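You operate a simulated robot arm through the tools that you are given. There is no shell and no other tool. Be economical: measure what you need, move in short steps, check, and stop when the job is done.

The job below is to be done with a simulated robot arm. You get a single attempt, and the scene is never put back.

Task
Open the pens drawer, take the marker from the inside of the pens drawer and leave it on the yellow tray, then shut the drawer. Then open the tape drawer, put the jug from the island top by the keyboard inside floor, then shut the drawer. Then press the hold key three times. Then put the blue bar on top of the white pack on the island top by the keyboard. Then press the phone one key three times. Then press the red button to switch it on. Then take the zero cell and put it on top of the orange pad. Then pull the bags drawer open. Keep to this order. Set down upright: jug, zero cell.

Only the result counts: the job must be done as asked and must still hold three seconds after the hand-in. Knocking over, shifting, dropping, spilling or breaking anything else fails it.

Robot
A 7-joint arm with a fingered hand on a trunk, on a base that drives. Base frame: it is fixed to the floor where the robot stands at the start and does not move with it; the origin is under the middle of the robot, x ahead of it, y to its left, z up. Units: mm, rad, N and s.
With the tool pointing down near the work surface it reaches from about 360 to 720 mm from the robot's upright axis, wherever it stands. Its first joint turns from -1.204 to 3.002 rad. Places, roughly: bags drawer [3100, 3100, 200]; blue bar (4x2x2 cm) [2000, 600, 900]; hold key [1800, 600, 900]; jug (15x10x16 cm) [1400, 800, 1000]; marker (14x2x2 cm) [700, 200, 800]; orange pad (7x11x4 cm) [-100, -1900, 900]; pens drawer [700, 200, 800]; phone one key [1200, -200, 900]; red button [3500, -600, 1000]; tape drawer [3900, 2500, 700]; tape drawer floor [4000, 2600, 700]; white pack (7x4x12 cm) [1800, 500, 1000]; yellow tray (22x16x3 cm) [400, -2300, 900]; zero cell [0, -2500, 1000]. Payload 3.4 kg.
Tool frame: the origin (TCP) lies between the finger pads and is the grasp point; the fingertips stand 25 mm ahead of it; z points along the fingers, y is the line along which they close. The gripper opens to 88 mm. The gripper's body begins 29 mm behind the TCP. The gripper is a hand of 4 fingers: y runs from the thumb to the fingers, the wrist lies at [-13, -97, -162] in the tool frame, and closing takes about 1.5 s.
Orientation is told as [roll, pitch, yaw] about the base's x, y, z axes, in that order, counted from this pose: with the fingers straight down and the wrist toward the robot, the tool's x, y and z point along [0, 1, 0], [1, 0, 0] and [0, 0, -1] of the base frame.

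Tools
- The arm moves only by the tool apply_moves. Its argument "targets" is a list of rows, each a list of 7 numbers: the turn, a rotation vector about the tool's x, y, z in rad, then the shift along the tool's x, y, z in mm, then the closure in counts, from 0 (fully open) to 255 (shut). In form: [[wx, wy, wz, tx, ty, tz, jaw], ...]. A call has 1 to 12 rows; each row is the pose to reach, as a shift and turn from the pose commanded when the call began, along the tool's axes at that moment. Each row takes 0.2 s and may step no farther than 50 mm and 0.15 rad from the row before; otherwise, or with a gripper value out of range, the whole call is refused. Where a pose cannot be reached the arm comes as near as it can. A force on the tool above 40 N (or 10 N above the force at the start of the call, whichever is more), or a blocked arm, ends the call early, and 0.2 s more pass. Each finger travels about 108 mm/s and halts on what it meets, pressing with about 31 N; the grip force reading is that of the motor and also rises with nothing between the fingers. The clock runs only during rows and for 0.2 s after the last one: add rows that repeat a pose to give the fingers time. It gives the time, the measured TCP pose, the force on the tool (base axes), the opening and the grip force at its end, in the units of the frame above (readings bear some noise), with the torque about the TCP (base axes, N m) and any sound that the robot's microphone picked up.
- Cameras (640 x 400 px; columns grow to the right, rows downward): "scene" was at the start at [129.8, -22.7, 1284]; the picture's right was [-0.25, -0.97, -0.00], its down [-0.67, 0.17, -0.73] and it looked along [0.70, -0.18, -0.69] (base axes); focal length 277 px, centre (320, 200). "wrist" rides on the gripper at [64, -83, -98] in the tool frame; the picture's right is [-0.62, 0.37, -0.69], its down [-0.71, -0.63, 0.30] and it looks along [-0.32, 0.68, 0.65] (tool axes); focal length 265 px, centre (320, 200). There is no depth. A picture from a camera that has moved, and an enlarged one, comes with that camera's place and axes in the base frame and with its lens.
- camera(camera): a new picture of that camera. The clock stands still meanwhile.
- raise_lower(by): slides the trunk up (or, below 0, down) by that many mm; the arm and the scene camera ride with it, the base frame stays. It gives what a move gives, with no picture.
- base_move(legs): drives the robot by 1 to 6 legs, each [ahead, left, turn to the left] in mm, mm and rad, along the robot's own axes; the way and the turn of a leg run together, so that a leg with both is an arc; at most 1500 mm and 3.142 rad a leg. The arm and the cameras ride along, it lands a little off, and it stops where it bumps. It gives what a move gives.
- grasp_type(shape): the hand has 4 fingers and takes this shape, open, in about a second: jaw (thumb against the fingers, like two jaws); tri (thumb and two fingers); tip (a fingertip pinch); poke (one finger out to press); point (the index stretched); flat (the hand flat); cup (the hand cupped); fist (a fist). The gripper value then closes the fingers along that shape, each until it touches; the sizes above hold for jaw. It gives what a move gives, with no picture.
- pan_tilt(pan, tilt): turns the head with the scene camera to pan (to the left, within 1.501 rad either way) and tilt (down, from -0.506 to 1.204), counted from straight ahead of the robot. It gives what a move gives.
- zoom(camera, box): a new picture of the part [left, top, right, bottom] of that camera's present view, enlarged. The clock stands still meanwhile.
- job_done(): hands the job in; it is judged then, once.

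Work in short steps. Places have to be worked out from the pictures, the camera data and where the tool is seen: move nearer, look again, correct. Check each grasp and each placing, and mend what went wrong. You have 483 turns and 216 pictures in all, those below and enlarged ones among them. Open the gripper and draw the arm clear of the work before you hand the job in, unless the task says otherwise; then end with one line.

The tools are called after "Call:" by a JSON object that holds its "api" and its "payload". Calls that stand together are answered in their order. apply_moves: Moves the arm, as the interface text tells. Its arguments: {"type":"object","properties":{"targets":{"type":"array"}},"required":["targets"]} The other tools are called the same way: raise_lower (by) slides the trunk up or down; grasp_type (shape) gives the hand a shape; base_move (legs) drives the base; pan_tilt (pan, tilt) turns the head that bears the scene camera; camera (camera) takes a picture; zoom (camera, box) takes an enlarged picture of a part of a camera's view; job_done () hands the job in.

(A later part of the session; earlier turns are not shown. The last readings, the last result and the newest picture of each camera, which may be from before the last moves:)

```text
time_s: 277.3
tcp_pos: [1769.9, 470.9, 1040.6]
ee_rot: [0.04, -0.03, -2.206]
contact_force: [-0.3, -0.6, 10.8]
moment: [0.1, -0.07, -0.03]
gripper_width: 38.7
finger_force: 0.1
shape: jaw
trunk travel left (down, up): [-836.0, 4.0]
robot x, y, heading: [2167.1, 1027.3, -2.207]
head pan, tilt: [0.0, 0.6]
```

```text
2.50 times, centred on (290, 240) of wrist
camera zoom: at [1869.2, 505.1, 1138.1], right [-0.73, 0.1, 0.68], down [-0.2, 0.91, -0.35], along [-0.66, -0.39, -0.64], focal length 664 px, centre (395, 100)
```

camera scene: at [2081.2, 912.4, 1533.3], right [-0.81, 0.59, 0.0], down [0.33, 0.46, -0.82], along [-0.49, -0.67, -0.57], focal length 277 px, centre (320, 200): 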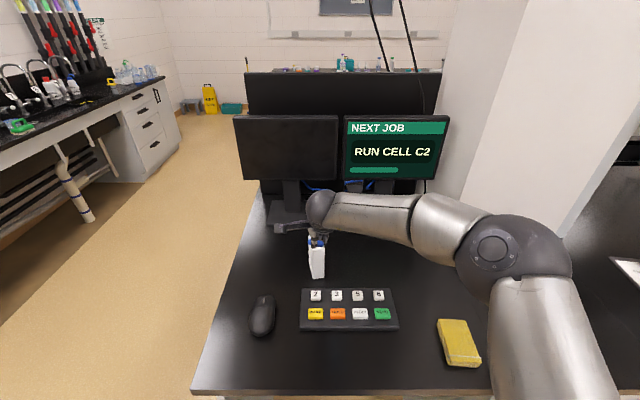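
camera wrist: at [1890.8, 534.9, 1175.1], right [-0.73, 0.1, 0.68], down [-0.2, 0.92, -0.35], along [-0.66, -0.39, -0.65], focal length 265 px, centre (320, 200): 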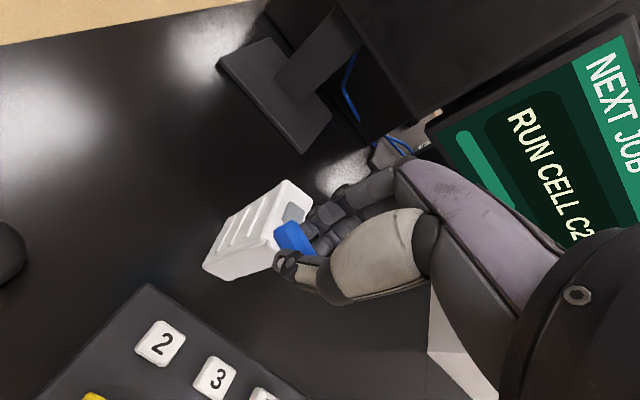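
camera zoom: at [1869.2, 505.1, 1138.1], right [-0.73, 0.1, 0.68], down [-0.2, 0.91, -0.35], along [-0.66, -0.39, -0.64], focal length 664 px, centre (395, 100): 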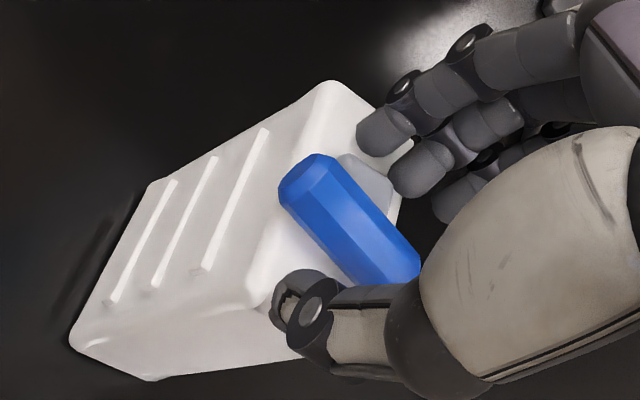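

The bar rests on the top. I'll lift straight up.

Call:
{"api": "apply_moves", "payload": {"targets": [[0, 0, 0, 0, 0, -8, 135], [0, 0, 0, 0, 0, -20, 135], [0, 0, 0, 0, 0, -50, 135], [0, 0, 0, 0, 0, -70, 135]]}}

Call:
{"api": "camera", "payload": {"camera": "wrist"}}

Call:
{"api": "zoom", "payload": {"camera": "scene", "box": [280, 190, 380, 290]}}

```text
time_s: 278.3
tcp_pos: [1767.1, 473.6, 1108.7]
ee_rot: [0.038, -0.028, -2.207]
contact_force: [0.1, -0.1, 0.2]
moment: [-0.01, 0.02, 0.03]
gripper_width: 40.9
finger_force: 0.1
shape: jaw
trunk travel left (down, up): [-836.0, 4.0]
robot x, y, heading: [2166.1, 1027.4, -2.201]
head pan, tilt: [0.0, 0.6]
```

```text
77 pictures are left
camera wrist: at [1866.4, 506.9, 1207.2], right [-0.73, 0.1, 0.68], down [-0.2, 0.92, -0.35], along [-0.66, -0.39, -0.65], focal length 265 px, centre (320, 200)
```

wrist: 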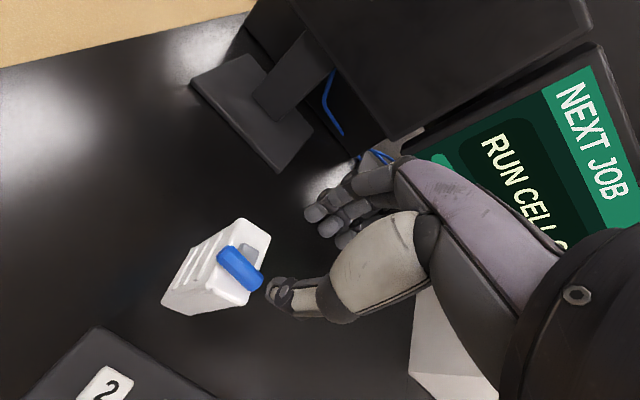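

```text
4.00 times, centred on (330, 240) of scene
camera zoom: at [2082.3, 913.9, 1533.4], right [-0.81, 0.59, 0.0], down [0.33, 0.46, -0.83], along [-0.49, -0.67, -0.56], focal length 1109 px, centre (280, 40)
```

zoom: 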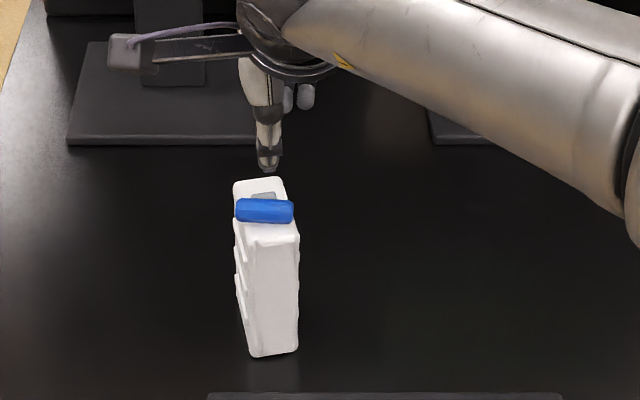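

The bar sits squarely on the pack. Next the phone, on the island's other side: I'll back off, drive around the island's end, and face the phone.

Call:
{"api": "base_move", "payload": {"legs": [[-400, 0, 0]]}}

Call:
{"api": "apply_moves", "payload": {"targets": [[0, 0, 0, 0, -40, 0, 135], [0, 0, 0, 0, -80, 0, 135]]}}

Call:
{"api": "base_move", "payload": {"legs": [[0, 950, 0], [1450, 0, 0], [1450, 0, 0], [0, 0, 1.571], [0, 0, 1.571], [0, 950, 0]]}}

Call:
{"api": "grasp_type", "payload": {"shape": "poke"}}

Call:
{"api": "pan_tilt", "payload": {"pan": 0.0, "tilt": 0.6}}

Call:
{"api": "camera", "payload": {"camera": "scene"}}

```text
time_s: 280.8
tcp_pos: [2007.1, 798.1, 1110.0]
ee_rot: [0.04, -0.028, -2.2]
contact_force: [0.2, 1.1, 0.5]
moment: [0.01, -0.03, -0.01]
gripper_width: 40.8
finger_force: 0.2
shape: jaw
trunk travel left (down, up): [-836.0, 4.0]
robot x, y, heading: [2396.6, 1354.2, -2.203]
head pan, tilt: [0.0, 0.6]
```

```text
time_s: 281.4
tcp_pos: [2055.7, 861.0, 1109.0]
ee_rot: [0.038, -0.029, -2.201]
contact_force: [-0.9, 0.5, -0.4]
moment: [-0.02, -0.03, -0.01]
gripper_width: 41.3
finger_force: 0.1
shape: jaw
trunk travel left (down, up): [-836.0, 4.0]
robot x, y, heading: [2402.2, 1356.7, -2.198]
head pan, tilt: [0.0, 0.6]
```

```text
time_s: 312.3
tcp_pos: [950.2, -439.9, 1107.9]
ee_rot: [0.038, -0.03, 0.906]
contact_force: [0.1, -0.1, 0.2]
moment: [-0.05, -0.01, -0.02]
gripper_width: 41.4
finger_force: 0.1
shape: jaw
trunk travel left (down, up): [-836.0, 4.0]
robot x, y, heading: [584.7, -915.1, 0.905]
head pan, tilt: [0.0, 0.6]
```

```text
time_s: 313.2
tcp_pos: [950.0, -438.8, 1108.6]
ee_rot: [0.037, -0.031, 0.905]
contact_force: [-0.7, -0.1, 1.0]
moment: [0.0, -0.01, 0.03]
gripper_width: 0.0
finger_force: 0.1
shape: poke
trunk travel left (down, up): [-836.0, 4.0]
robot x, y, heading: [587.4, -926.2, 0.905]
head pan, tilt: [0.0, 0.6]
```

```text
time_s: 313.8
tcp_pos: [949.2, -438.8, 1107.9]
ee_rot: [0.039, -0.029, 0.904]
contact_force: [-0.7, -0.5, -0.1]
moment: [0.03, 0.04, -0.01]
gripper_width: 0.0
finger_force: 0.0
shape: poke
trunk travel left (down, up): [-836.0, 4.0]
robot x, y, heading: [585.9, -920.2, 0.909]
head pan, tilt: [0.0, 0.6]
```

```text
75 pictures are left
camera scene: at [669.3, -811.6, 1533.4], right [0.79, -0.62, 0.0], down [-0.35, -0.45, -0.83], along [0.51, 0.65, -0.56], focal length 277 px, centre (320, 200)
```

scene: 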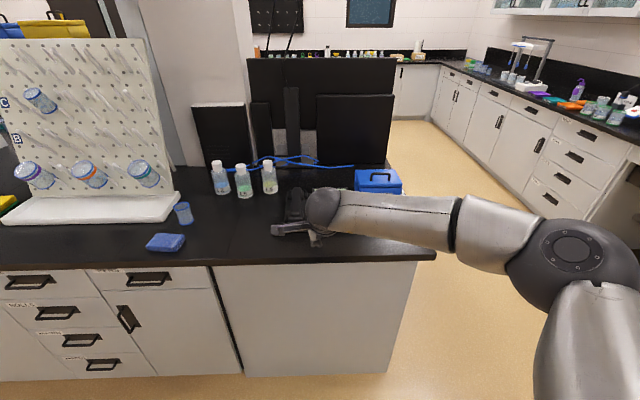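

The phone is hidden behind the hand; I'll square up and slide right 170 and forward 120 to see its keys.

Call:
{"api": "base_move", "payload": {"legs": [[120, -170, 0.03]]}}

Call:
{"api": "apply_moves", "payload": {"targets": [[0, 0, 0, 0, 0, 0, 0], [0, 0, 0, 0, 0, 0, 0]]}}

Call:
{"api": "zoom", "payload": {"camera": "scene", "box": [190, 160, 350, 280]}}

Call:
{"api": "camera", "payload": {"camera": "wrist"}}

```text
time_s: 315.5
tcp_pos: [1144.2, -436.7, 1107.8]
ee_rot: [0.039, -0.03, 0.935]
contact_force: [0.1, -0.2, 0.5]
moment: [-0.02, 0.02, -0.01]
gripper_width: 0.1
finger_force: 0.1
shape: poke
trunk travel left (down, up): [-836.0, 4.0]
robot x, y, heading: [795.4, -927.4, 0.935]
head pan, tilt: [0.0, 0.6]
```

```text
time_s: 316.1
tcp_pos: [1144.8, -437.3, 1108.4]
ee_rot: [0.039, -0.03, 0.934]
contact_force: [0.0, -0.4, 0.1]
moment: [-0.01, 0.0, -0.01]
gripper_width: 0.0
finger_force: 0.0
shape: poke
trunk travel left (down, up): [-836.0, 4.0]
robot x, y, heading: [789.6, -930.4, 0.931]
head pan, tilt: [0.0, 0.6]
```

```text
3.33 times, centred on (270, 220) of scene
camera zoom: at [874.5, -818.3, 1533.4], right [0.81, -0.59, 0.0], down [-0.33, -0.46, -0.82], along [0.49, 0.67, -0.57], focal length 924 px, centre (487, 133)
```

zoom: 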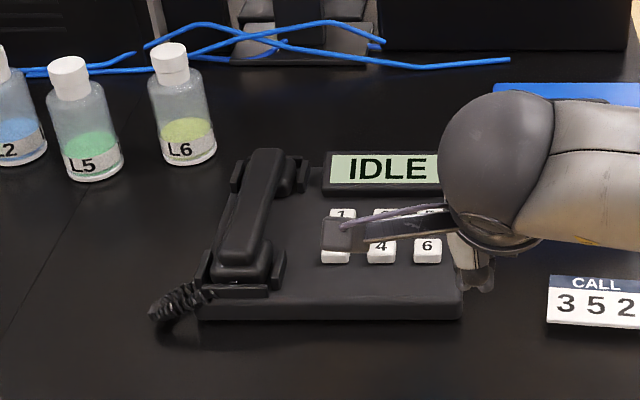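

```text
73 pictures are left
camera wrist: at [1043.1, -470.9, 1205.8], right [0.73, -0.1, 0.68], down [0.2, -0.92, -0.35], along [0.66, 0.39, -0.65], focal length 265 px, centre (320, 200)
```

wrist: 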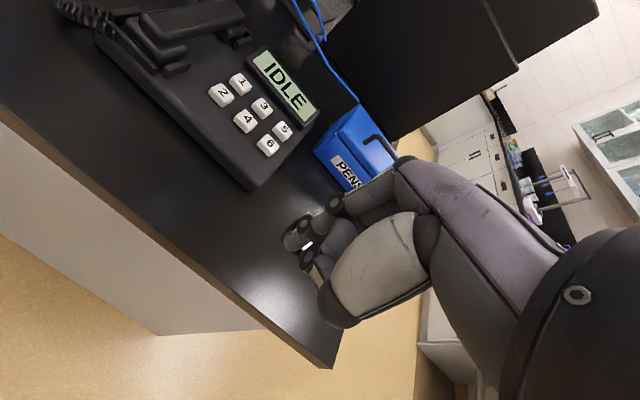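

Key 1 (back-left) is around (1184, −148). I'll move the base so the tip is nearly above it.

Call:
{"api": "base_move", "payload": {"legs": [[190, 138, 0.005]]}}

Call:
{"api": "apply_moves", "payload": {"targets": [[0, 0, 0, 0, 28, 30, 0], [0, 0, 0, 0, 56, 70, 0], [0, 0, 0, 0, 56, 95, 0]]}}

Call:
{"api": "camera", "payload": {"camera": "wrist"}}

Call:
{"api": "zoom", "payload": {"camera": "scene", "box": [240, 190, 380, 300]}}

```text
time_s: 317.8
tcp_pos: [1140.3, -200.0, 1108.9]
ee_rot: [0.038, -0.03, 0.945]
contact_force: [0.0, -0.6, -0.4]
moment: [0.01, 0.01, 0.01]
gripper_width: 0.1
finger_force: 0.2
shape: poke
trunk travel left (down, up): [-836.0, 4.0]
robot x, y, heading: [795.9, -691.1, 0.946]
head pan, tilt: [0.0, 0.6]
```

```text
time_s: 318.6
tcp_pos: [1170.8, -151.1, 1016.6]
ee_rot: [0.039, -0.032, 0.945]
contact_force: [0.0, -0.3, 0.1]
moment: [0.01, 0.01, 0.01]
gripper_width: 0.0
finger_force: 0.1
shape: poke
trunk travel left (down, up): [-836.0, 4.0]
robot x, y, heading: [795.5, -693.6, 0.953]
head pan, tilt: [0.0, 0.6]
```

```text
72 pictures are left
camera wrist: at [1071.8, -186.5, 1113.7], right [0.73, -0.1, 0.68], down [0.21, -0.91, -0.35], along [0.65, 0.4, -0.64], focal length 265 px, centre (320, 200)
```

wrist: 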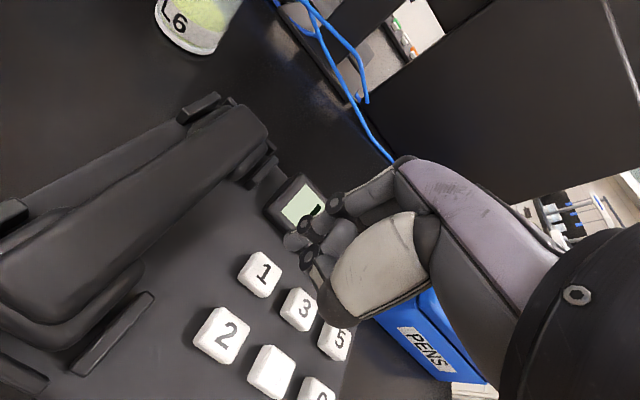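

```text
3.64 times, centred on (310, 245) of scene
camera zoom: at [875.0, -584.2, 1533.5], right [0.81, -0.58, 0.0], down [-0.33, -0.46, -0.83], along [0.48, 0.67, -0.56], focal length 1008 px, centre (356, 36)
```

zoom: 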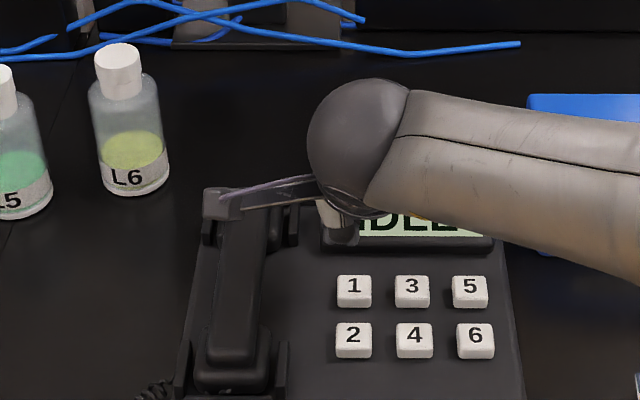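

Key 1 top measured at (1182, −153, 935). I'll shift 13 right, 8 back, lower 28 and check.

Call:
{"api": "apply_moves", "payload": {"targets": [[0, 0, 0, -13, -8, 10, 0], [0, 0, 0, -13, -8, 28, 0]]}}

Call:
{"api": "zoom", "payload": {"camera": "wrist", "box": [180, 160, 380, 340]}}

Call:
{"api": "zoom", "payload": {"camera": "scene", "box": [270, 210, 370, 300]}}

```text
time_s: 319.2
tcp_pos: [1175.6, -160.7, 986.9]
ee_rot: [0.039, -0.028, 0.944]
contact_force: [0.5, -0.2, -0.5]
moment: [0.03, 0.04, -0.04]
gripper_width: 0.0
finger_force: 0.0
shape: poke
trunk travel left (down, up): [-836.0, 4.0]
robot x, y, heading: [795.4, -696.8, 0.946]
head pan, tilt: [0.0, 0.6]
```

```text
2.22 times, centred on (280, 250) of wrist
camera zoom: at [1076.2, -196.8, 1083.7], right [0.73, -0.1, 0.68], down [0.2, -0.91, -0.35], along [0.65, 0.39, -0.65], focal length 590 px, centre (409, 89)
```

zoom: 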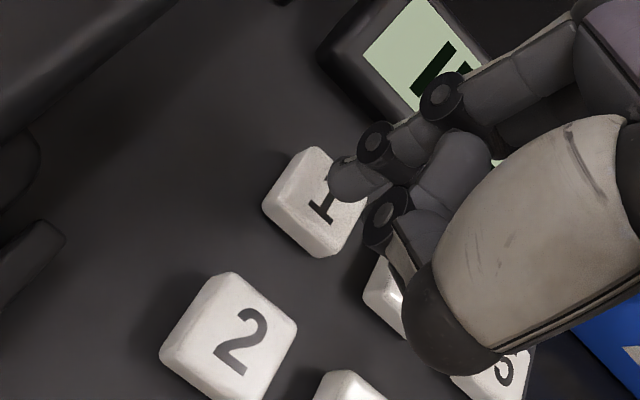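

```text
4.44 times, centred on (320, 255) of scene
camera zoom: at [874.7, -582.3, 1533.4], right [0.81, -0.58, 0.0], down [-0.33, -0.46, -0.82], along [0.48, 0.67, -0.57], focal length 1233 px, centre (320, -44)
```

zoom: 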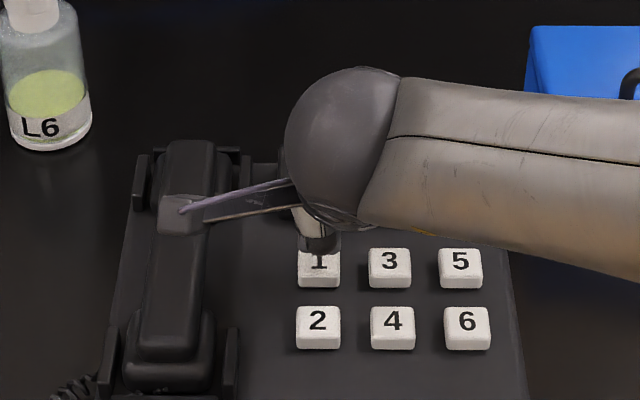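

Lined up on key 1. First press.

Call:
{"api": "apply_moves", "payload": {"targets": [[0, 0, 0, 0, 0, 12, 0], [0, 0, 0, 0, 0, 17, 0], [0, 0, 0, 0, 0, 20, 0]]}}

```text
time_s: 320.0
tcp_pos: [1176.6, -161.9, 967.6]
ee_rot: [0.04, -0.029, 0.944]
contact_force: [1.0, -0.1, 0.9]
moment: [0.0, -0.05, -0.04]
gripper_width: 0.0
finger_force: 0.0
shape: poke
trunk travel left (down, up): [-836.0, 4.0]
robot x, y, heading: [795.8, -694.1, 0.947]
head pan, tilt: [0.0, 0.6]
heard: click
```

Click. Lift and press a second time.

Call:
{"api": "apply_moves", "payload": {"targets": [[0, 0, 0, 0, 0, -6, 0], [0, 0, 0, 0, 0, -12, 0], [0, 0, 0, 0, 0, -12, 0]]}}

Call:
{"api": "apply_moves", "payload": {"targets": [[0, 0, 0, 0, 0, 6, 0], [0, 0, 0, 0, 0, 12, 0], [0, 0, 0, 0, 0, 12, 0]]}}

```text
time_s: 320.8
tcp_pos: [1175.7, -161.5, 977.7]
ee_rot: [0.039, -0.029, 0.945]
contact_force: [0.1, -0.1, 0.7]
moment: [0.03, 0.03, 0.01]
gripper_width: 0.0
finger_force: 0.0
shape: poke
trunk travel left (down, up): [-836.0, 4.0]
robot x, y, heading: [795.7, -693.3, 0.943]
head pan, tilt: [0.0, 0.6]
```

```text
time_s: 321.6
tcp_pos: [1177.6, -162.0, 966.2]
ee_rot: [0.037, -0.029, 0.944]
contact_force: [0.4, -0.4, 1.9]
moment: [-0.04, -0.01, 0.01]
gripper_width: 0.0
finger_force: 0.1
shape: poke
trunk travel left (down, up): [-836.0, 4.0]
robot x, y, heading: [794.7, -691.8, 0.95]
head pan, tilt: [0.0, 0.6]
heard: click
```

Second click. Third press.

Call:
{"api": "apply_moves", "payload": {"targets": [[0, 0, 0, 0, 0, -6, 0], [0, 0, 0, 0, 0, -12, 0], [0, 0, 0, 0, 0, -12, 0]]}}

Call:
{"api": "apply_moves", "payload": {"targets": [[0, 0, 0, 0, 0, 6, 0], [0, 0, 0, 0, 0, 12, 0], [0, 0, 0, 0, 0, 12, 0]]}}

Call:
{"api": "apply_moves", "payload": {"targets": [[0, 0, 0, 0, 0, -6, 0], [0, 0, 0, 0, 0, -40, 0], [0, 0, 0, 0, 0, -85, 0], [0, 0, 0, 0, 0, -125, 0]]}}

Call:
{"api": "camera", "payload": {"camera": "wrist"}}

```text
time_s: 322.4
tcp_pos: [1177.4, -161.5, 978.0]
ee_rot: [0.038, -0.031, 0.945]
contact_force: [0.6, -0.3, -1.0]
moment: [-0.04, 0.0, -0.01]
gripper_width: 0.0
finger_force: 0.0
shape: poke
trunk travel left (down, up): [-836.0, 4.0]
robot x, y, heading: [792.6, -690.5, 0.945]
head pan, tilt: [0.0, 0.6]
```

```text
time_s: 323.2
tcp_pos: [1177.6, -162.8, 966.6]
ee_rot: [0.038, -0.031, 0.944]
contact_force: [-0.8, -0.3, 1.0]
moment: [-0.03, 0.03, 0.01]
gripper_width: 0.0
finger_force: 0.1
shape: poke
trunk travel left (down, up): [-836.0, 4.0]
robot x, y, heading: [793.8, -695.4, 0.947]
head pan, tilt: [0.0, 0.6]
heard: click
```

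```text
time_s: 324.2
tcp_pos: [1175.1, -168.2, 1092.3]
ee_rot: [0.039, -0.03, 0.944]
contact_force: [0.4, 0.2, 0.2]
moment: [-0.01, -0.01, 0.02]
gripper_width: 0.2
finger_force: 0.0
shape: poke
trunk travel left (down, up): [-836.0, 4.0]
robot x, y, heading: [796.6, -697.6, 0.946]
head pan, tilt: [0.0, 0.6]
```

```text
68 pictures are left
camera wrist: at [1075.5, -202.7, 1188.9], right [0.73, -0.1, 0.68], down [0.21, -0.91, -0.35], along [0.65, 0.39, -0.64], focal length 265 px, centre (320, 200)
```

wrist: 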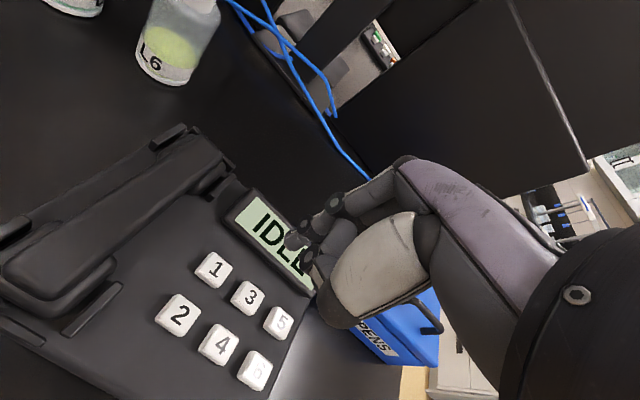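

Three clicks. Next the red button on the east bench: I'll drive around and face it.

Call:
{"api": "base_move", "payload": {"legs": [[-350, 0, 0], [0, -1050, 0], [1000, 0, 0], [1000, 0, 0], [0, 0, -1.575]]}}

Call:
{"api": "camera", "payload": {"camera": "scene"}}

```text
time_s: 344.7
tcp_pos: [3087.2, -344.4, 1090.5]
ee_rot: [0.038, -0.029, -0.63]
contact_force: [-0.1, -1.1, 0.1]
moment: [0.0, -0.01, 0.01]
gripper_width: 0.0
finger_force: 0.0
shape: poke
trunk travel left (down, up): [-836.0, 4.0]
robot x, y, heading: [2565.0, 33.2, -0.627]
head pan, tilt: [0.0, 0.6]
```

```text
67 pictures are left
camera scene: at [2674.2, -44.9, 1533.4], right [-0.59, -0.81, 0.0], down [-0.46, 0.33, -0.83], along [0.67, -0.48, -0.56], focal length 277 px, centre (320, 200)
```

scene: 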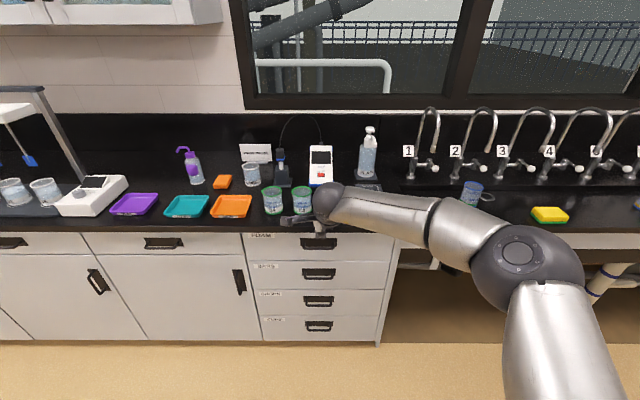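

Call:
{"api": "zoom", "payload": {"camera": "scene", "box": [220, 110, 400, 220]}}

Call:
{"api": "camera", "payload": {"camera": "wrist"}}

```text
3.56 times, centred on (310, 165) of scene
camera zoom: at [2674.2, -44.9, 1533.4], right [-0.59, -0.81, 0.0], down [-0.46, 0.33, -0.83], along [0.67, -0.48, -0.56], focal length 986 px, centre (356, 324)
```

zoom: 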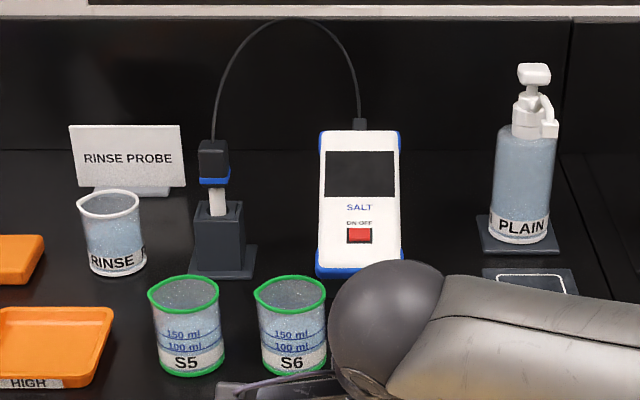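

```text
65 pictures are left
camera wrist: at [3052.9, -245.4, 1188.3], right [-0.1, -0.73, 0.68], down [-0.91, -0.2, -0.35], along [0.39, -0.66, -0.65], focal length 265 px, centre (320, 200)
```

wrist: 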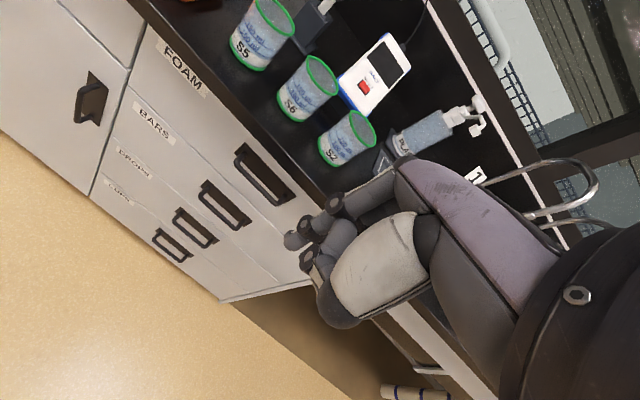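

The red ON/OFF button is on the SALT meter straight ahead, with cups in front of it. I'll approach 300 mm and view again for depth and tilt.

Call:
{"api": "base_move", "payload": {"legs": [[300, -60, 0]]}}

Call:
{"api": "zoom", "payload": {"camera": "scene", "box": [200, 110, 380, 230]}}

Call:
{"api": "camera", "payload": {"camera": "wrist"}}

```text
time_s: 346.8
tcp_pos: [3299.6, -567.4, 1091.7]
ee_rot: [0.038, -0.031, -0.626]
contact_force: [0.8, 0.4, 0.1]
moment: [0.03, -0.01, -0.01]
gripper_width: 0.2
finger_force: 0.1
shape: poke
trunk travel left (down, up): [-836.0, 4.0]
robot x, y, heading: [2768.6, -186.8, -0.622]
head pan, tilt: [0.0, 0.6]
```

```text
3.33 times, centred on (290, 170) of scene
camera zoom: at [2884.7, -269.6, 1533.4], right [-0.58, -0.81, 0.0], down [-0.46, 0.33, -0.82], along [0.67, -0.48, -0.57], focal length 924 px, centre (420, 300)
```

zoom: 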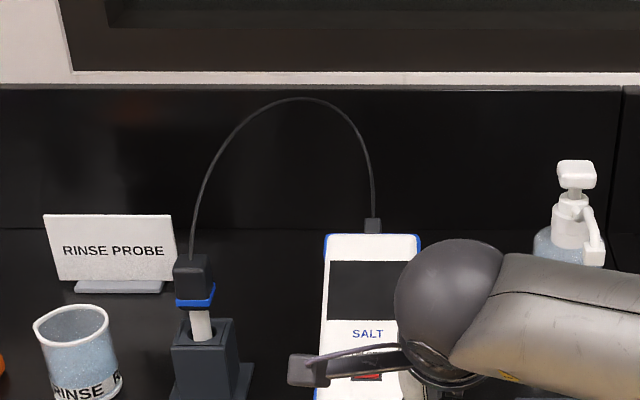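

```text
63 pictures are left
camera wrist: at [3264.2, -468.7, 1188.3], right [-0.1, -0.73, 0.68], down [-0.91, -0.2, -0.35], along [0.39, -0.65, -0.65], focal length 265 px, centre (320, 200)
```

wrist: 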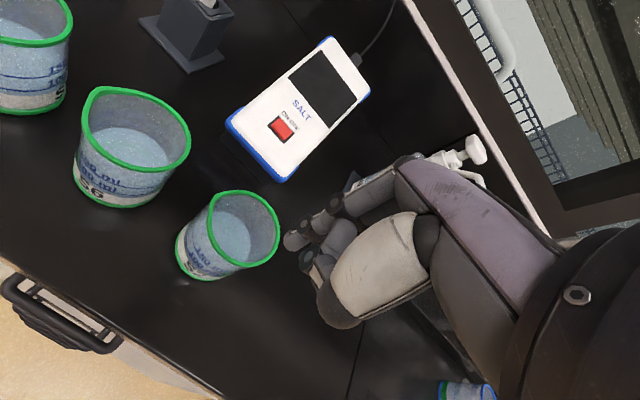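

Estimates for the button range over u≈3150–3230, z≈955–1000. I'll move the hand left 52 and ahead 70 (well above the cups) for a closer wrist view.

Call:
{"api": "base_move", "payload": {"legs": [[70, 52, -0.01]]}}

Call:
{"api": "camera", "payload": {"camera": "wrist"}}

Call:
{"api": "zoom", "payload": {"camera": "scene", "box": [240, 140, 400, 260]}}

```text
time_s: 347.9
tcp_pos: [3381.9, -572.4, 1091.7]
ee_rot: [0.038, -0.032, -0.637]
contact_force: [-0.6, 0.9, -0.1]
moment: [0.01, -0.02, 0.0]
gripper_width: 0.1
finger_force: 0.2
shape: poke
trunk travel left (down, up): [-836.0, 4.0]
robot x, y, heading: [2858.3, -186.9, -0.628]
head pan, tilt: [0.0, 0.6]
```

```text
62 pictures are left
camera wrist: at [3348.0, -472.4, 1188.2], right [-0.1, -0.73, 0.68], down [-0.92, -0.2, -0.35], along [0.39, -0.66, -0.65], focal length 265 px, centre (320, 200)
```

wrist: 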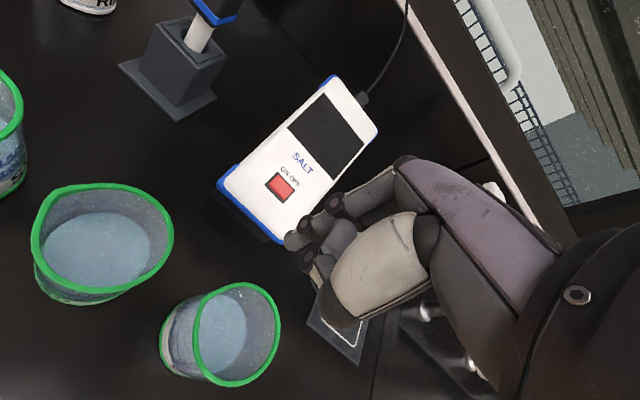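

```text
3.33 times, centred on (320, 200) of scene
camera zoom: at [2970.8, -269.5, 1533.4], right [-0.59, -0.81, 0.0], down [-0.46, 0.33, -0.82], along [0.66, -0.49, -0.57], focal length 924 px, centre (320, 200)
```

zoom: 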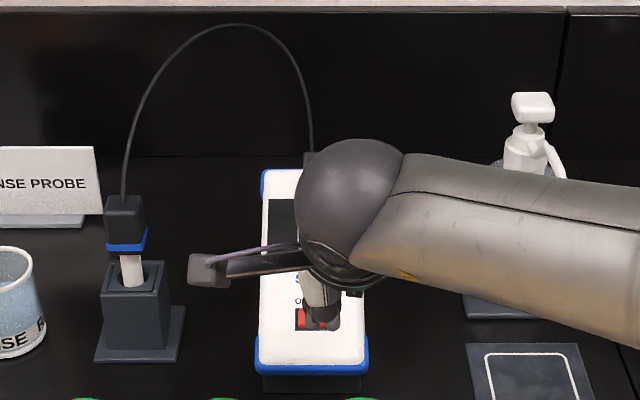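

The meter sits tilted on a dark stand; best fit puts the button at about u 3182, n 1536, z 978 with ~40° face tilt. I'll tilt the tool forward 0.32 rad, drive 70 ahead, and check.

Call:
{"api": "apply_moves", "payload": {"targets": [[-0.107, 0, 0, 4, 0, 0, 0], [-0.213, 0, 0, 8, 0, 0, 0], [-0.32, 0, 0, 9, 0, 0, 0]]}}

Call:
{"api": "base_move", "payload": {"legs": [[70, 0, 0]]}}

Call:
{"api": "camera", "payload": {"camera": "wrist"}}

Call:
{"api": "zoom", "payload": {"camera": "scene", "box": [260, 160, 400, 280]}}

```text
time_s: 348.7
tcp_pos: [3385.3, -564.2, 1090.6]
ee_rot: [0.042, -0.351, -0.649]
contact_force: [0.3, -0.6, 0.0]
moment: [0.01, 0.02, -0.01]
gripper_width: 0.0
finger_force: 0.1
shape: poke
trunk travel left (down, up): [-836.0, 4.0]
robot x, y, heading: [2857.5, -188.4, -0.63]
head pan, tilt: [0.0, 0.6]
```

```text
time_s: 349.7
tcp_pos: [3441.9, -605.6, 1090.1]
ee_rot: [0.043, -0.351, -0.651]
contact_force: [-0.8, 0.3, -0.3]
moment: [-0.02, 0.01, 0.0]
gripper_width: 0.0
finger_force: 0.1
shape: poke
trunk travel left (down, up): [-836.0, 4.0]
robot x, y, heading: [2914.7, -225.5, -0.64]
head pan, tilt: [0.0, 0.6]
```

```text
60 pictures are left
camera wrist: at [3389.1, -490.1, 1156.7], right [-0.3, -0.59, 0.75], down [-0.8, -0.27, -0.53], along [0.51, -0.76, -0.39], focal length 265 px, centre (320, 200)
```

wrist: 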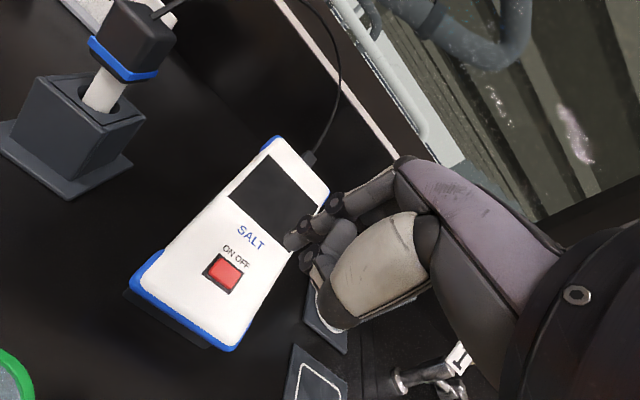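

```text
3.33 times, centred on (330, 220) of scene
camera zoom: at [3027.0, -311.1, 1533.4], right [-0.59, -0.81, 0.0], down [-0.46, 0.33, -0.82], along [0.66, -0.49, -0.57], focal length 924 px, centre (287, 133)
```

zoom: 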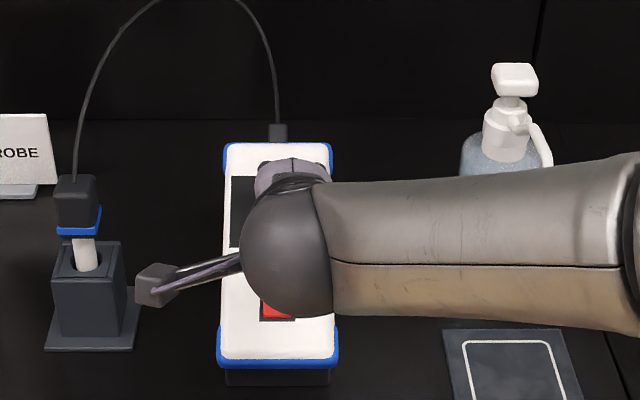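

Button confirmed at (u 3182, n 1538, z 979). I'll advance 60 of the ~83 mm along the tool and check alignment.

Call:
{"api": "apply_moves", "payload": {"targets": [[0, 0, 0, 0, -4, 25, 0], [0, 0, 0, 0, -9, 60, 0]]}}

Call:
{"api": "zoom", "payload": {"camera": "wrist", "box": [180, 160, 380, 340]}}

```text
time_s: 350.3
tcp_pos: [3453.6, -610.7, 1031.5]
ee_rot: [0.041, -0.349, -0.652]
contact_force: [0.2, -0.3, -0.7]
moment: [-0.01, -0.05, 0.0]
gripper_width: 0.0
finger_force: 0.2
shape: poke
trunk travel left (down, up): [-836.0, 4.0]
robot x, y, heading: [2915.8, -225.7, -0.632]
head pan, tilt: [0.0, 0.6]
```

```text
2.22 times, centred on (280, 250) of wrist
camera zoom: at [3400.6, -495.0, 1096.8], right [-0.3, -0.59, 0.75], down [-0.81, -0.27, -0.53], along [0.51, -0.76, -0.39], focal length 590 px, centre (409, 89)
```

zoom: 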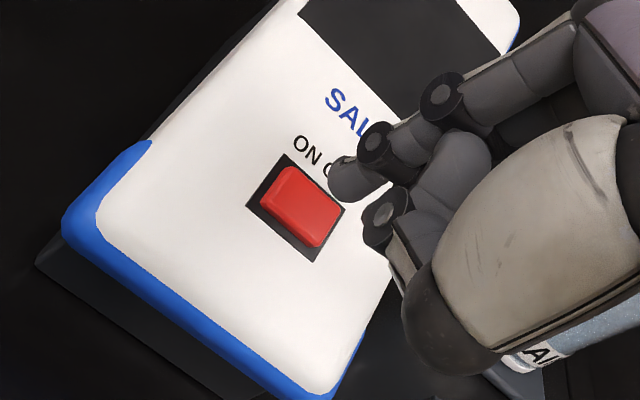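

The tip will land on the button; slight back correction of 3 mm. Press in steps, listening for a click.

Call:
{"api": "apply_moves", "payload": {"targets": [[0, 0, 0, 0, -3, 12, 0], [0, 0, 0, 0, -3, 18, 0], [0, 0, 0, 0, -3, 22, 0]]}}

Call:
{"api": "zoom", "payload": {"camera": "wrist", "box": [180, 160, 380, 340]}}

```text
time_s: 351.1
tcp_pos: [3457.5, -612.6, 1009.5]
ee_rot: [0.04, -0.35, -0.648]
contact_force: [-0.1, -0.2, -0.7]
moment: [-0.02, -0.01, 0.03]
gripper_width: 0.0
finger_force: 0.0
shape: poke
trunk travel left (down, up): [-836.0, 4.0]
robot x, y, heading: [2915.1, -229.2, -0.633]
head pan, tilt: [0.0, 0.6]
```

```text
2.22 times, centred on (280, 250) of wrist
camera zoom: at [3404.2, -497.0, 1075.6], right [-0.3, -0.59, 0.75], down [-0.8, -0.27, -0.53], along [0.51, -0.76, -0.39], focal length 590 px, centre (409, 89)
```

zoom: 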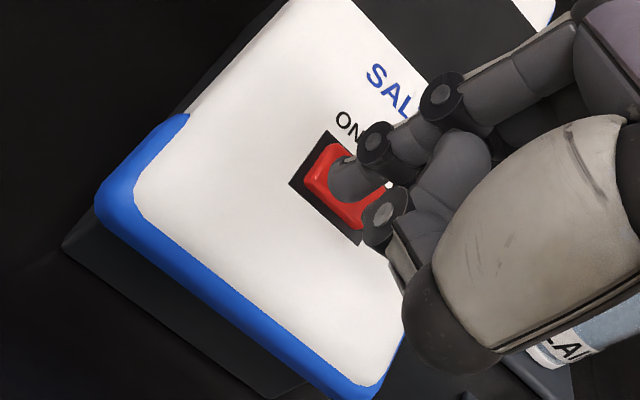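

The tip is right over the button. I'll go a few mm more until the click.

Call:
{"api": "apply_moves", "payload": {"targets": [[0, 0, 0, 0, 0, 3, 0], [0, 0, 0, 0, 0, 6, 0]]}}

```text
time_s: 351.7
tcp_pos: [3460.1, -615.7, 1004.3]
ee_rot: [0.042, -0.349, -0.651]
contact_force: [0.1, 0.4, 0.6]
moment: [-0.01, 0.01, -0.01]
gripper_width: 0.0
finger_force: 0.0
shape: poke
trunk travel left (down, up): [-836.0, 4.0]
robot x, y, heading: [2913.1, -227.7, -0.638]
head pan, tilt: [0.0, 0.6]
```

Call:
{"api": "apply_moves", "payload": {"targets": [[0, 0, 0, 0, 0, 3, 0], [0, 0, 0, 0, 0, 5, 0]]}}

Call:
{"api": "zoom", "payload": {"camera": "wrist", "box": [180, 160, 380, 340]}}

```text
time_s: 352.3
tcp_pos: [3461.5, -615.1, 999.7]
ee_rot: [0.042, -0.348, -0.651]
contact_force: [-0.4, -0.7, 0.9]
moment: [0.01, -0.01, -0.01]
gripper_width: 0.0
finger_force: 0.1
shape: poke
trunk travel left (down, up): [-836.0, 4.0]
robot x, y, heading: [2913.1, -224.8, -0.635]
head pan, tilt: [0.0, 0.6]
```

```text
2.22 times, centred on (280, 250) of wrist
camera zoom: at [3407.8, -499.2, 1065.3], right [-0.3, -0.59, 0.75], down [-0.8, -0.27, -0.53], along [0.51, -0.76, -0.39], focal length 590 px, centre (409, 89)
```

zoom: 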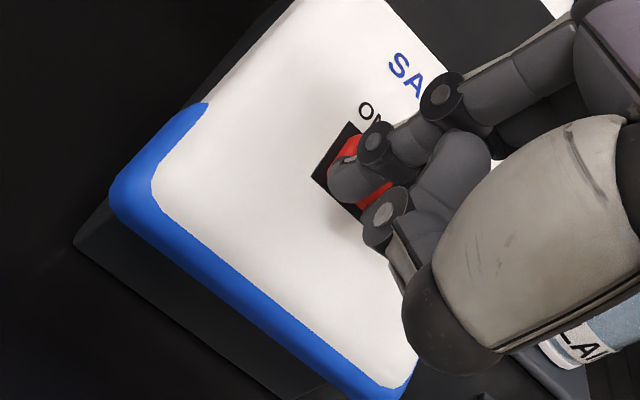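

Call:
{"api": "apply_moves", "payload": {"targets": [[0, 0, 0, 0, 0, 3, 0], [0, 0, 0, 0, 0, 5, 0]]}}

```text
time_s: 352.9
tcp_pos: [3463.7, -615.5, 997.4]
ee_rot: [0.041, -0.352, -0.652]
contact_force: [-1.1, 0.5, 0.4]
moment: [-0.03, 0.0, 0.0]
gripper_width: 0.0
finger_force: 0.0
shape: poke
trunk travel left (down, up): [-836.0, 4.0]
robot x, y, heading: [2913.8, -226.0, -0.639]
head pan, tilt: [0.0, 0.6]
```

Call:
{"api": "apply_moves", "payload": {"targets": [[0, 0, 0, 0, 0, 2, 0], [0, 0, 0, 0, 0, 4, 0]]}}

Call:
{"api": "zoom", "payload": {"camera": "wrist", "box": [230, 180, 350, 300]}}

```text
time_s: 353.5
tcp_pos: [3462.1, -616.6, 992.2]
ee_rot: [0.045, -0.35, -0.653]
contact_force: [-1.2, 2.6, 2.2]
moment: [-0.03, -0.02, -0.01]
gripper_width: 0.0
finger_force: 0.0
shape: poke
trunk travel left (down, up): [-836.0, 4.0]
robot x, y, heading: [2909.4, -227.2, -0.637]
head pan, tilt: [0.0, 0.6]
heard: click
```

```text
3.33 times, centred on (290, 240) of wrist
camera zoom: at [3409.3, -500.6, 1057.6], right [-0.3, -0.59, 0.75], down [-0.8, -0.27, -0.53], along [0.51, -0.76, -0.39], focal length 885 px, centre (420, 67)
```

zoom: 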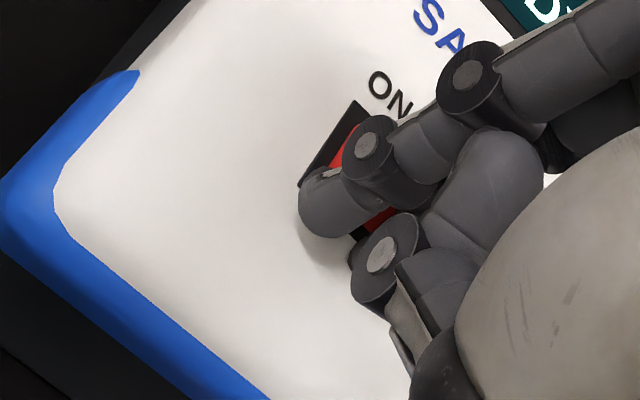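

Click, and the screen lit up. I'll retract along the tool axis and confirm it's on.

Call:
{"api": "apply_moves", "payload": {"targets": [[0, 0, 0, 0, 0, -10, 0], [0, 0, 0, 0, 0, -45, 0], [0, 0, 0, 0, 0, -85, 0], [0, 0, 0, 0, 0, -110, 0]]}}

Call:
{"api": "camera", "payload": {"camera": "wrist"}}

```text
time_s: 354.5
tcp_pos: [3431.1, -597.6, 1095.1]
ee_rot: [0.043, -0.351, -0.651]
contact_force: [-0.5, -0.6, -0.4]
moment: [0.0, 0.0, -0.01]
gripper_width: 0.0
finger_force: 0.0
shape: poke
trunk travel left (down, up): [-836.0, 4.0]
robot x, y, heading: [2913.4, -228.3, -0.638]
head pan, tilt: [0.0, 0.6]
```

```text
54 pictures are left
camera wrist: at [3377.6, -481.5, 1161.7], right [-0.3, -0.59, 0.75], down [-0.8, -0.27, -0.53], along [0.51, -0.76, -0.39], focal length 265 px, centre (320, 200)
```

wrist: 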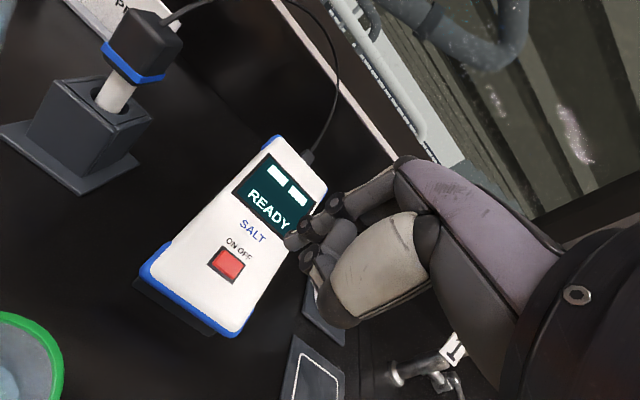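

READY: it's on. Now to the far bench for the zero cell, at its back; I'll approach from the table's end. First level the tool, then drive.

Call:
{"api": "base_move", "payload": {"legs": [[-140, 0, 0], [0, 0, -1.571]]}}

Call:
{"api": "apply_moves", "payload": {"targets": [[0.107, 0, 0, 0, 0, 0, 0], [0.213, 0, 0, 0, 0, 0, 0], [0.32, 0, 0, 0, 0, 0, 0], [0.35, 0, 0, 0, -20, 0, 0], [0.35, 0, 0, 0, -60, 0, 0]]}}

Call:
{"api": "base_move", "payload": {"legs": [[1400, 0, 0], [1400, 0, 0], [745, 0, 0], [0, 0, -1.571]]}}

Call:
{"api": "grasp_type", "payload": {"shape": "jaw"}}

Call:
{"api": "camera", "payload": {"camera": "scene"}}

```text
time_s: 359.7
tcp_pos: [2423.1, -654.0, 1096.2]
ee_rot: [0.043, -0.35, -2.236]
contact_force: [-0.2, 0.3, 0.2]
moment: [0.0, 0.0, -0.01]
gripper_width: 0.0
finger_force: 0.1
shape: poke
trunk travel left (down, up): [-836.0, 4.0]
robot x, y, heading: [2803.8, -139.3, -2.225]
head pan, tilt: [0.0, 0.6]
```

```text
time_s: 360.9
tcp_pos: [2459.3, -609.2, 1076.3]
ee_rot: [0.041, -0.001, -2.222]
contact_force: [0.1, 0.2, -0.1]
moment: [-0.01, -0.03, 0.02]
gripper_width: 0.0
finger_force: 0.0
shape: poke
trunk travel left (down, up): [-836.0, 4.0]
robot x, y, heading: [2805.5, -146.0, -2.222]
head pan, tilt: [0.0, 0.6]
```

```text
time_s: 381.7
tcp_pos: [224.7, -2683.6, 1075.9]
ee_rot: [0.039, -0.001, 2.585]
contact_force: [-0.7, 0.1, -0.4]
moment: [-0.03, 0.0, -0.02]
gripper_width: 0.0
finger_force: 0.1
shape: poke
trunk travel left (down, up): [-836.0, 4.0]
robot x, y, heading: [720.1, -2979.9, 2.588]
head pan, tilt: [0.0, 0.6]
```

```text
time_s: 382.6
tcp_pos: [224.8, -2684.3, 1076.3]
ee_rot: [0.038, 0.0, 2.586]
contact_force: [0.0, 1.0, 0.6]
moment: [0.0, 0.0, 0.0]
gripper_width: 87.7
finger_force: 0.2
shape: jaw
trunk travel left (down, up): [-836.0, 4.0]
robot x, y, heading: [723.0, -2982.1, 2.585]
head pan, tilt: [0.0, 0.6]
```

```text
53 pictures are left
camera scene: at [604.0, -2910.8, 1533.4], right [0.53, 0.85, 0.0], down [0.48, -0.3, -0.83], along [-0.7, 0.43, -0.56], focal length 277 px, centre (320, 200)
```

scene: 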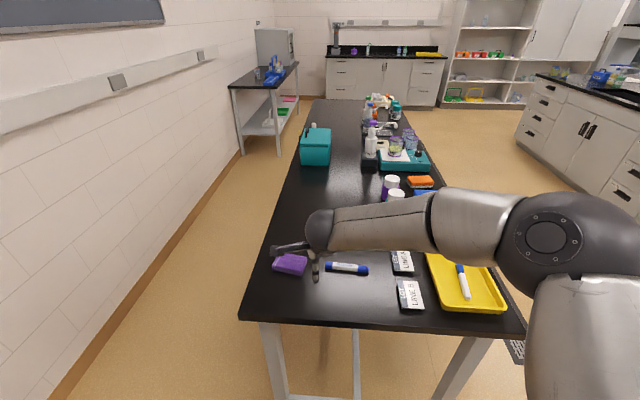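

The vial is hidden behind the arm. I'll square up and slide right 160 to view it.

Call:
{"api": "base_move", "payload": {"legs": [[0, -170, -0.076]]}}

Call:
{"api": "camera", "payload": {"camera": "wrist"}}

Call:
{"api": "zoom", "payload": {"camera": "scene", "box": [200, 130, 400, 300]}}

```text
time_s: 384.1
tcp_pos: [345.4, -2504.8, 1077.1]
ee_rot: [0.039, 0.0, 2.51]
contact_force: [0.0, -0.1, 1.0]
moment: [-0.01, 0.01, -0.01]
gripper_width: 87.9
finger_force: 0.0
shape: jaw
trunk travel left (down, up): [-836.0, 4.0]
robot x, y, heading: [817.4, -2838.8, 2.516]
head pan, tilt: [0.0, 0.6]
```

```text
52 pictures are left
camera wrist: at [376.3, -2602.9, 1176.5], right [0.08, 0.74, 0.67], down [0.92, 0.2, -0.33], along [-0.38, 0.64, -0.67], focal length 265 px, centre (320, 200)
```

wrist: 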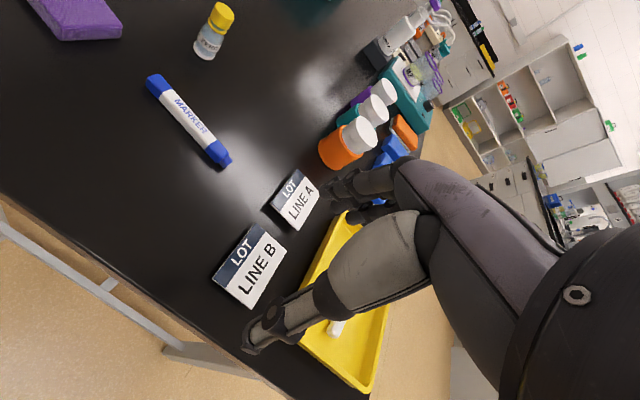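

```text
2.35 times, centred on (300, 215) of scene
camera zoom: at [706.0, -2759.2, 1533.4], right [0.59, 0.81, 0.0], down [0.46, -0.33, -0.83], along [-0.67, 0.49, -0.56], focal length 653 px, centre (367, 165)
```

zoom: 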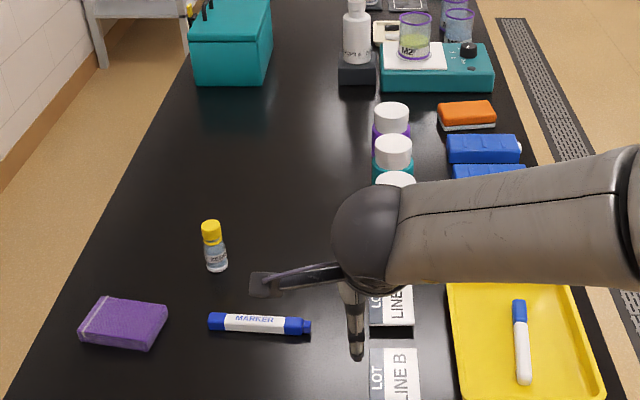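

Call:
{"api": "zoom", "payload": {"camera": "wrist", "box": [170, 0, 270, 70]}}

Call:
{"api": "zoom", "payload": {"camera": "scene", "box": [250, 180, 300, 220]}}

```text
5.71 times, centred on (220, 35) of wrist
camera zoom: at [376.3, -2602.9, 1176.5], right [0.08, 0.74, 0.67], down [0.92, 0.2, -0.33], along [-0.38, 0.64, -0.67], focal length 1517 px, centre (891, 1143)
```

zoom: 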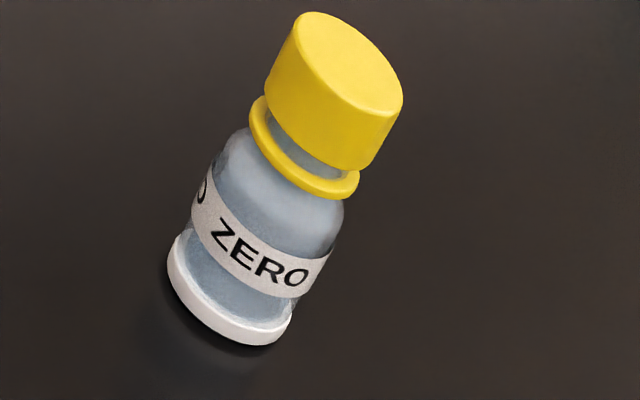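

```text
10.00 times, centred on (275, 200) of scene
camera zoom: at [706.0, -2759.2, 1533.4], right [0.59, 0.81, 0.0], down [0.46, -0.33, -0.83], along [-0.67, 0.49, -0.56], focal length 2773 px, centre (770, 200)
```

zoom: 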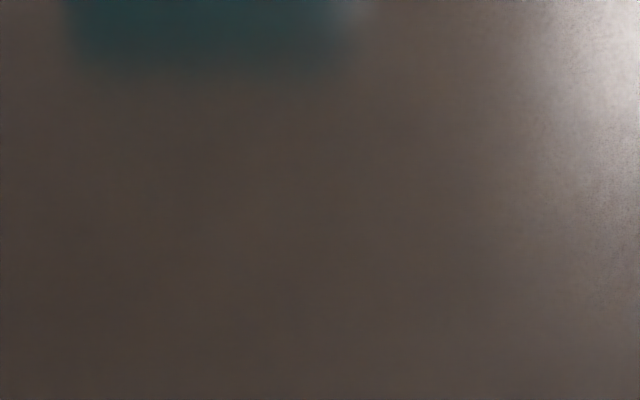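

The ZERO vial stands at about (1, −2517), z 862–943. I'll move over it with the base (ahead 215, left 212) and look.

Call:
{"api": "base_move", "payload": {"legs": [[215, 212, -0.007]]}}

Call:
{"api": "apply_moves", "payload": {"targets": [[0, 0, 0, 0, 28, 10, 20], [0, 0, 0, 0, 50, 50, 40], [0, 0, 0, 0, 50, 80, 60]]}}

Call:
{"api": "camera", "payload": {"camera": "wrist"}}

Call:
{"api": "camera", "payload": {"camera": "scene"}}

```text
time_s: 386.1
tcp_pos: [44.9, -2544.4, 1076.7]
ee_rot: [0.039, 0.0, 2.501]
contact_force: [0.0, 0.2, 0.4]
moment: [-0.06, -0.01, -0.03]
gripper_width: 88.0
finger_force: 0.1
shape: jaw
trunk travel left (down, up): [-836.0, 4.0]
robot x, y, heading: [519.8, -2878.1, 2.504]
head pan, tilt: [0.0, 0.6]
```

```text
time_s: 386.9
tcp_pos: [5.3, -2518.9, 996.8]
ee_rot: [0.037, -0.003, 2.5]
contact_force: [-0.1, -0.5, 0.9]
moment: [-0.01, -0.02, 0.03]
gripper_width: 67.5
finger_force: 0.0
shape: jaw
trunk travel left (down, up): [-836.0, 4.0]
robot x, y, heading: [510.6, -2883.3, 2.503]
head pan, tilt: [0.0, 0.6]
```

```text
48 pictures are left
camera wrist: at [35.4, -2616.4, 1096.7], right [0.09, 0.74, 0.67], down [0.92, 0.19, -0.33], along [-0.37, 0.65, -0.67], focal length 265 px, centre (320, 200)
```

wrist: 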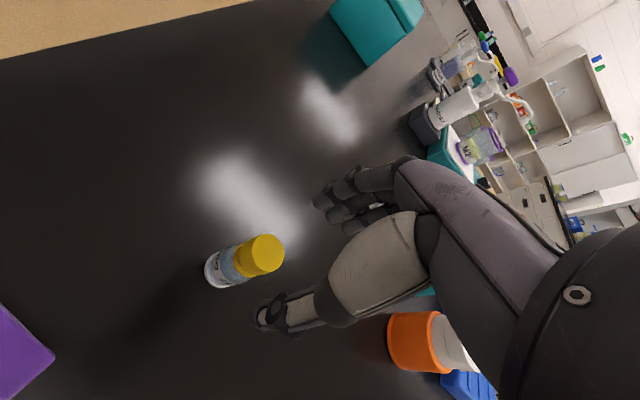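

```text
47 pictures are left
camera scene: at [404.9, -2801.3, 1533.5], right [0.6, 0.8, 0.0], down [0.45, -0.34, -0.83], along [-0.66, 0.49, -0.56], focal length 277 px, centre (320, 200)
```

scene: 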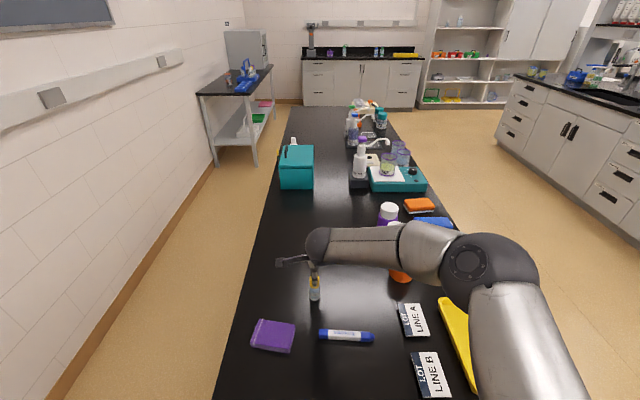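

The vial is at (−0.5, −2520), within 6 mm of the TCP axis. I'll correct and descend to z≈921, then close.

Call:
{"api": "apply_moves", "payload": {"targets": [[0, 0, 0, 2, 4, 25, 60], [0, 0, 0, 2, 4, 50, 60], [0, 0, 0, 2, 4, 70, 60], [0, 0, 0, 2, 4, 76, 60]]}}

Call:
{"api": "camera", "payload": {"camera": "wrist"}}

```text
time_s: 387.9
tcp_pos: [-2.9, -2516.8, 921.3]
ee_rot: [0.04, 0.0, 2.501]
contact_force: [0.6, -0.3, 0.4]
moment: [-0.05, 0.0, -0.01]
gripper_width: 67.7
finger_force: 0.1
shape: jaw
trunk travel left (down, up): [-836.0, 4.0]
robot x, y, heading: [515.7, -2878.3, 2.503]
head pan, tilt: [0.0, 0.6]
```

```text
46 pictures are left
camera wrist: at [28.3, -2615.4, 1020.3], right [0.09, 0.74, 0.67], down [0.92, 0.19, -0.33], along [-0.37, 0.65, -0.67], focal length 265 px, centre (320, 200)
```

wrist: 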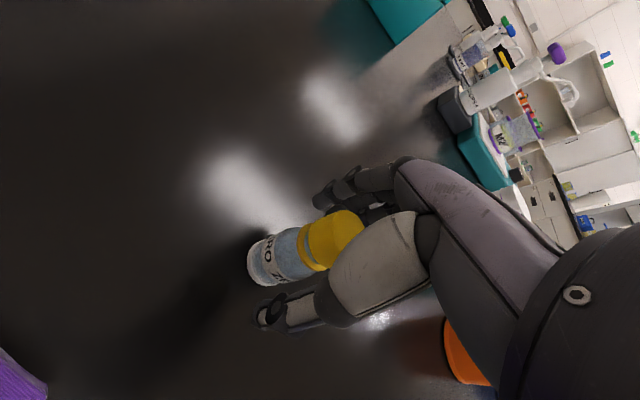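

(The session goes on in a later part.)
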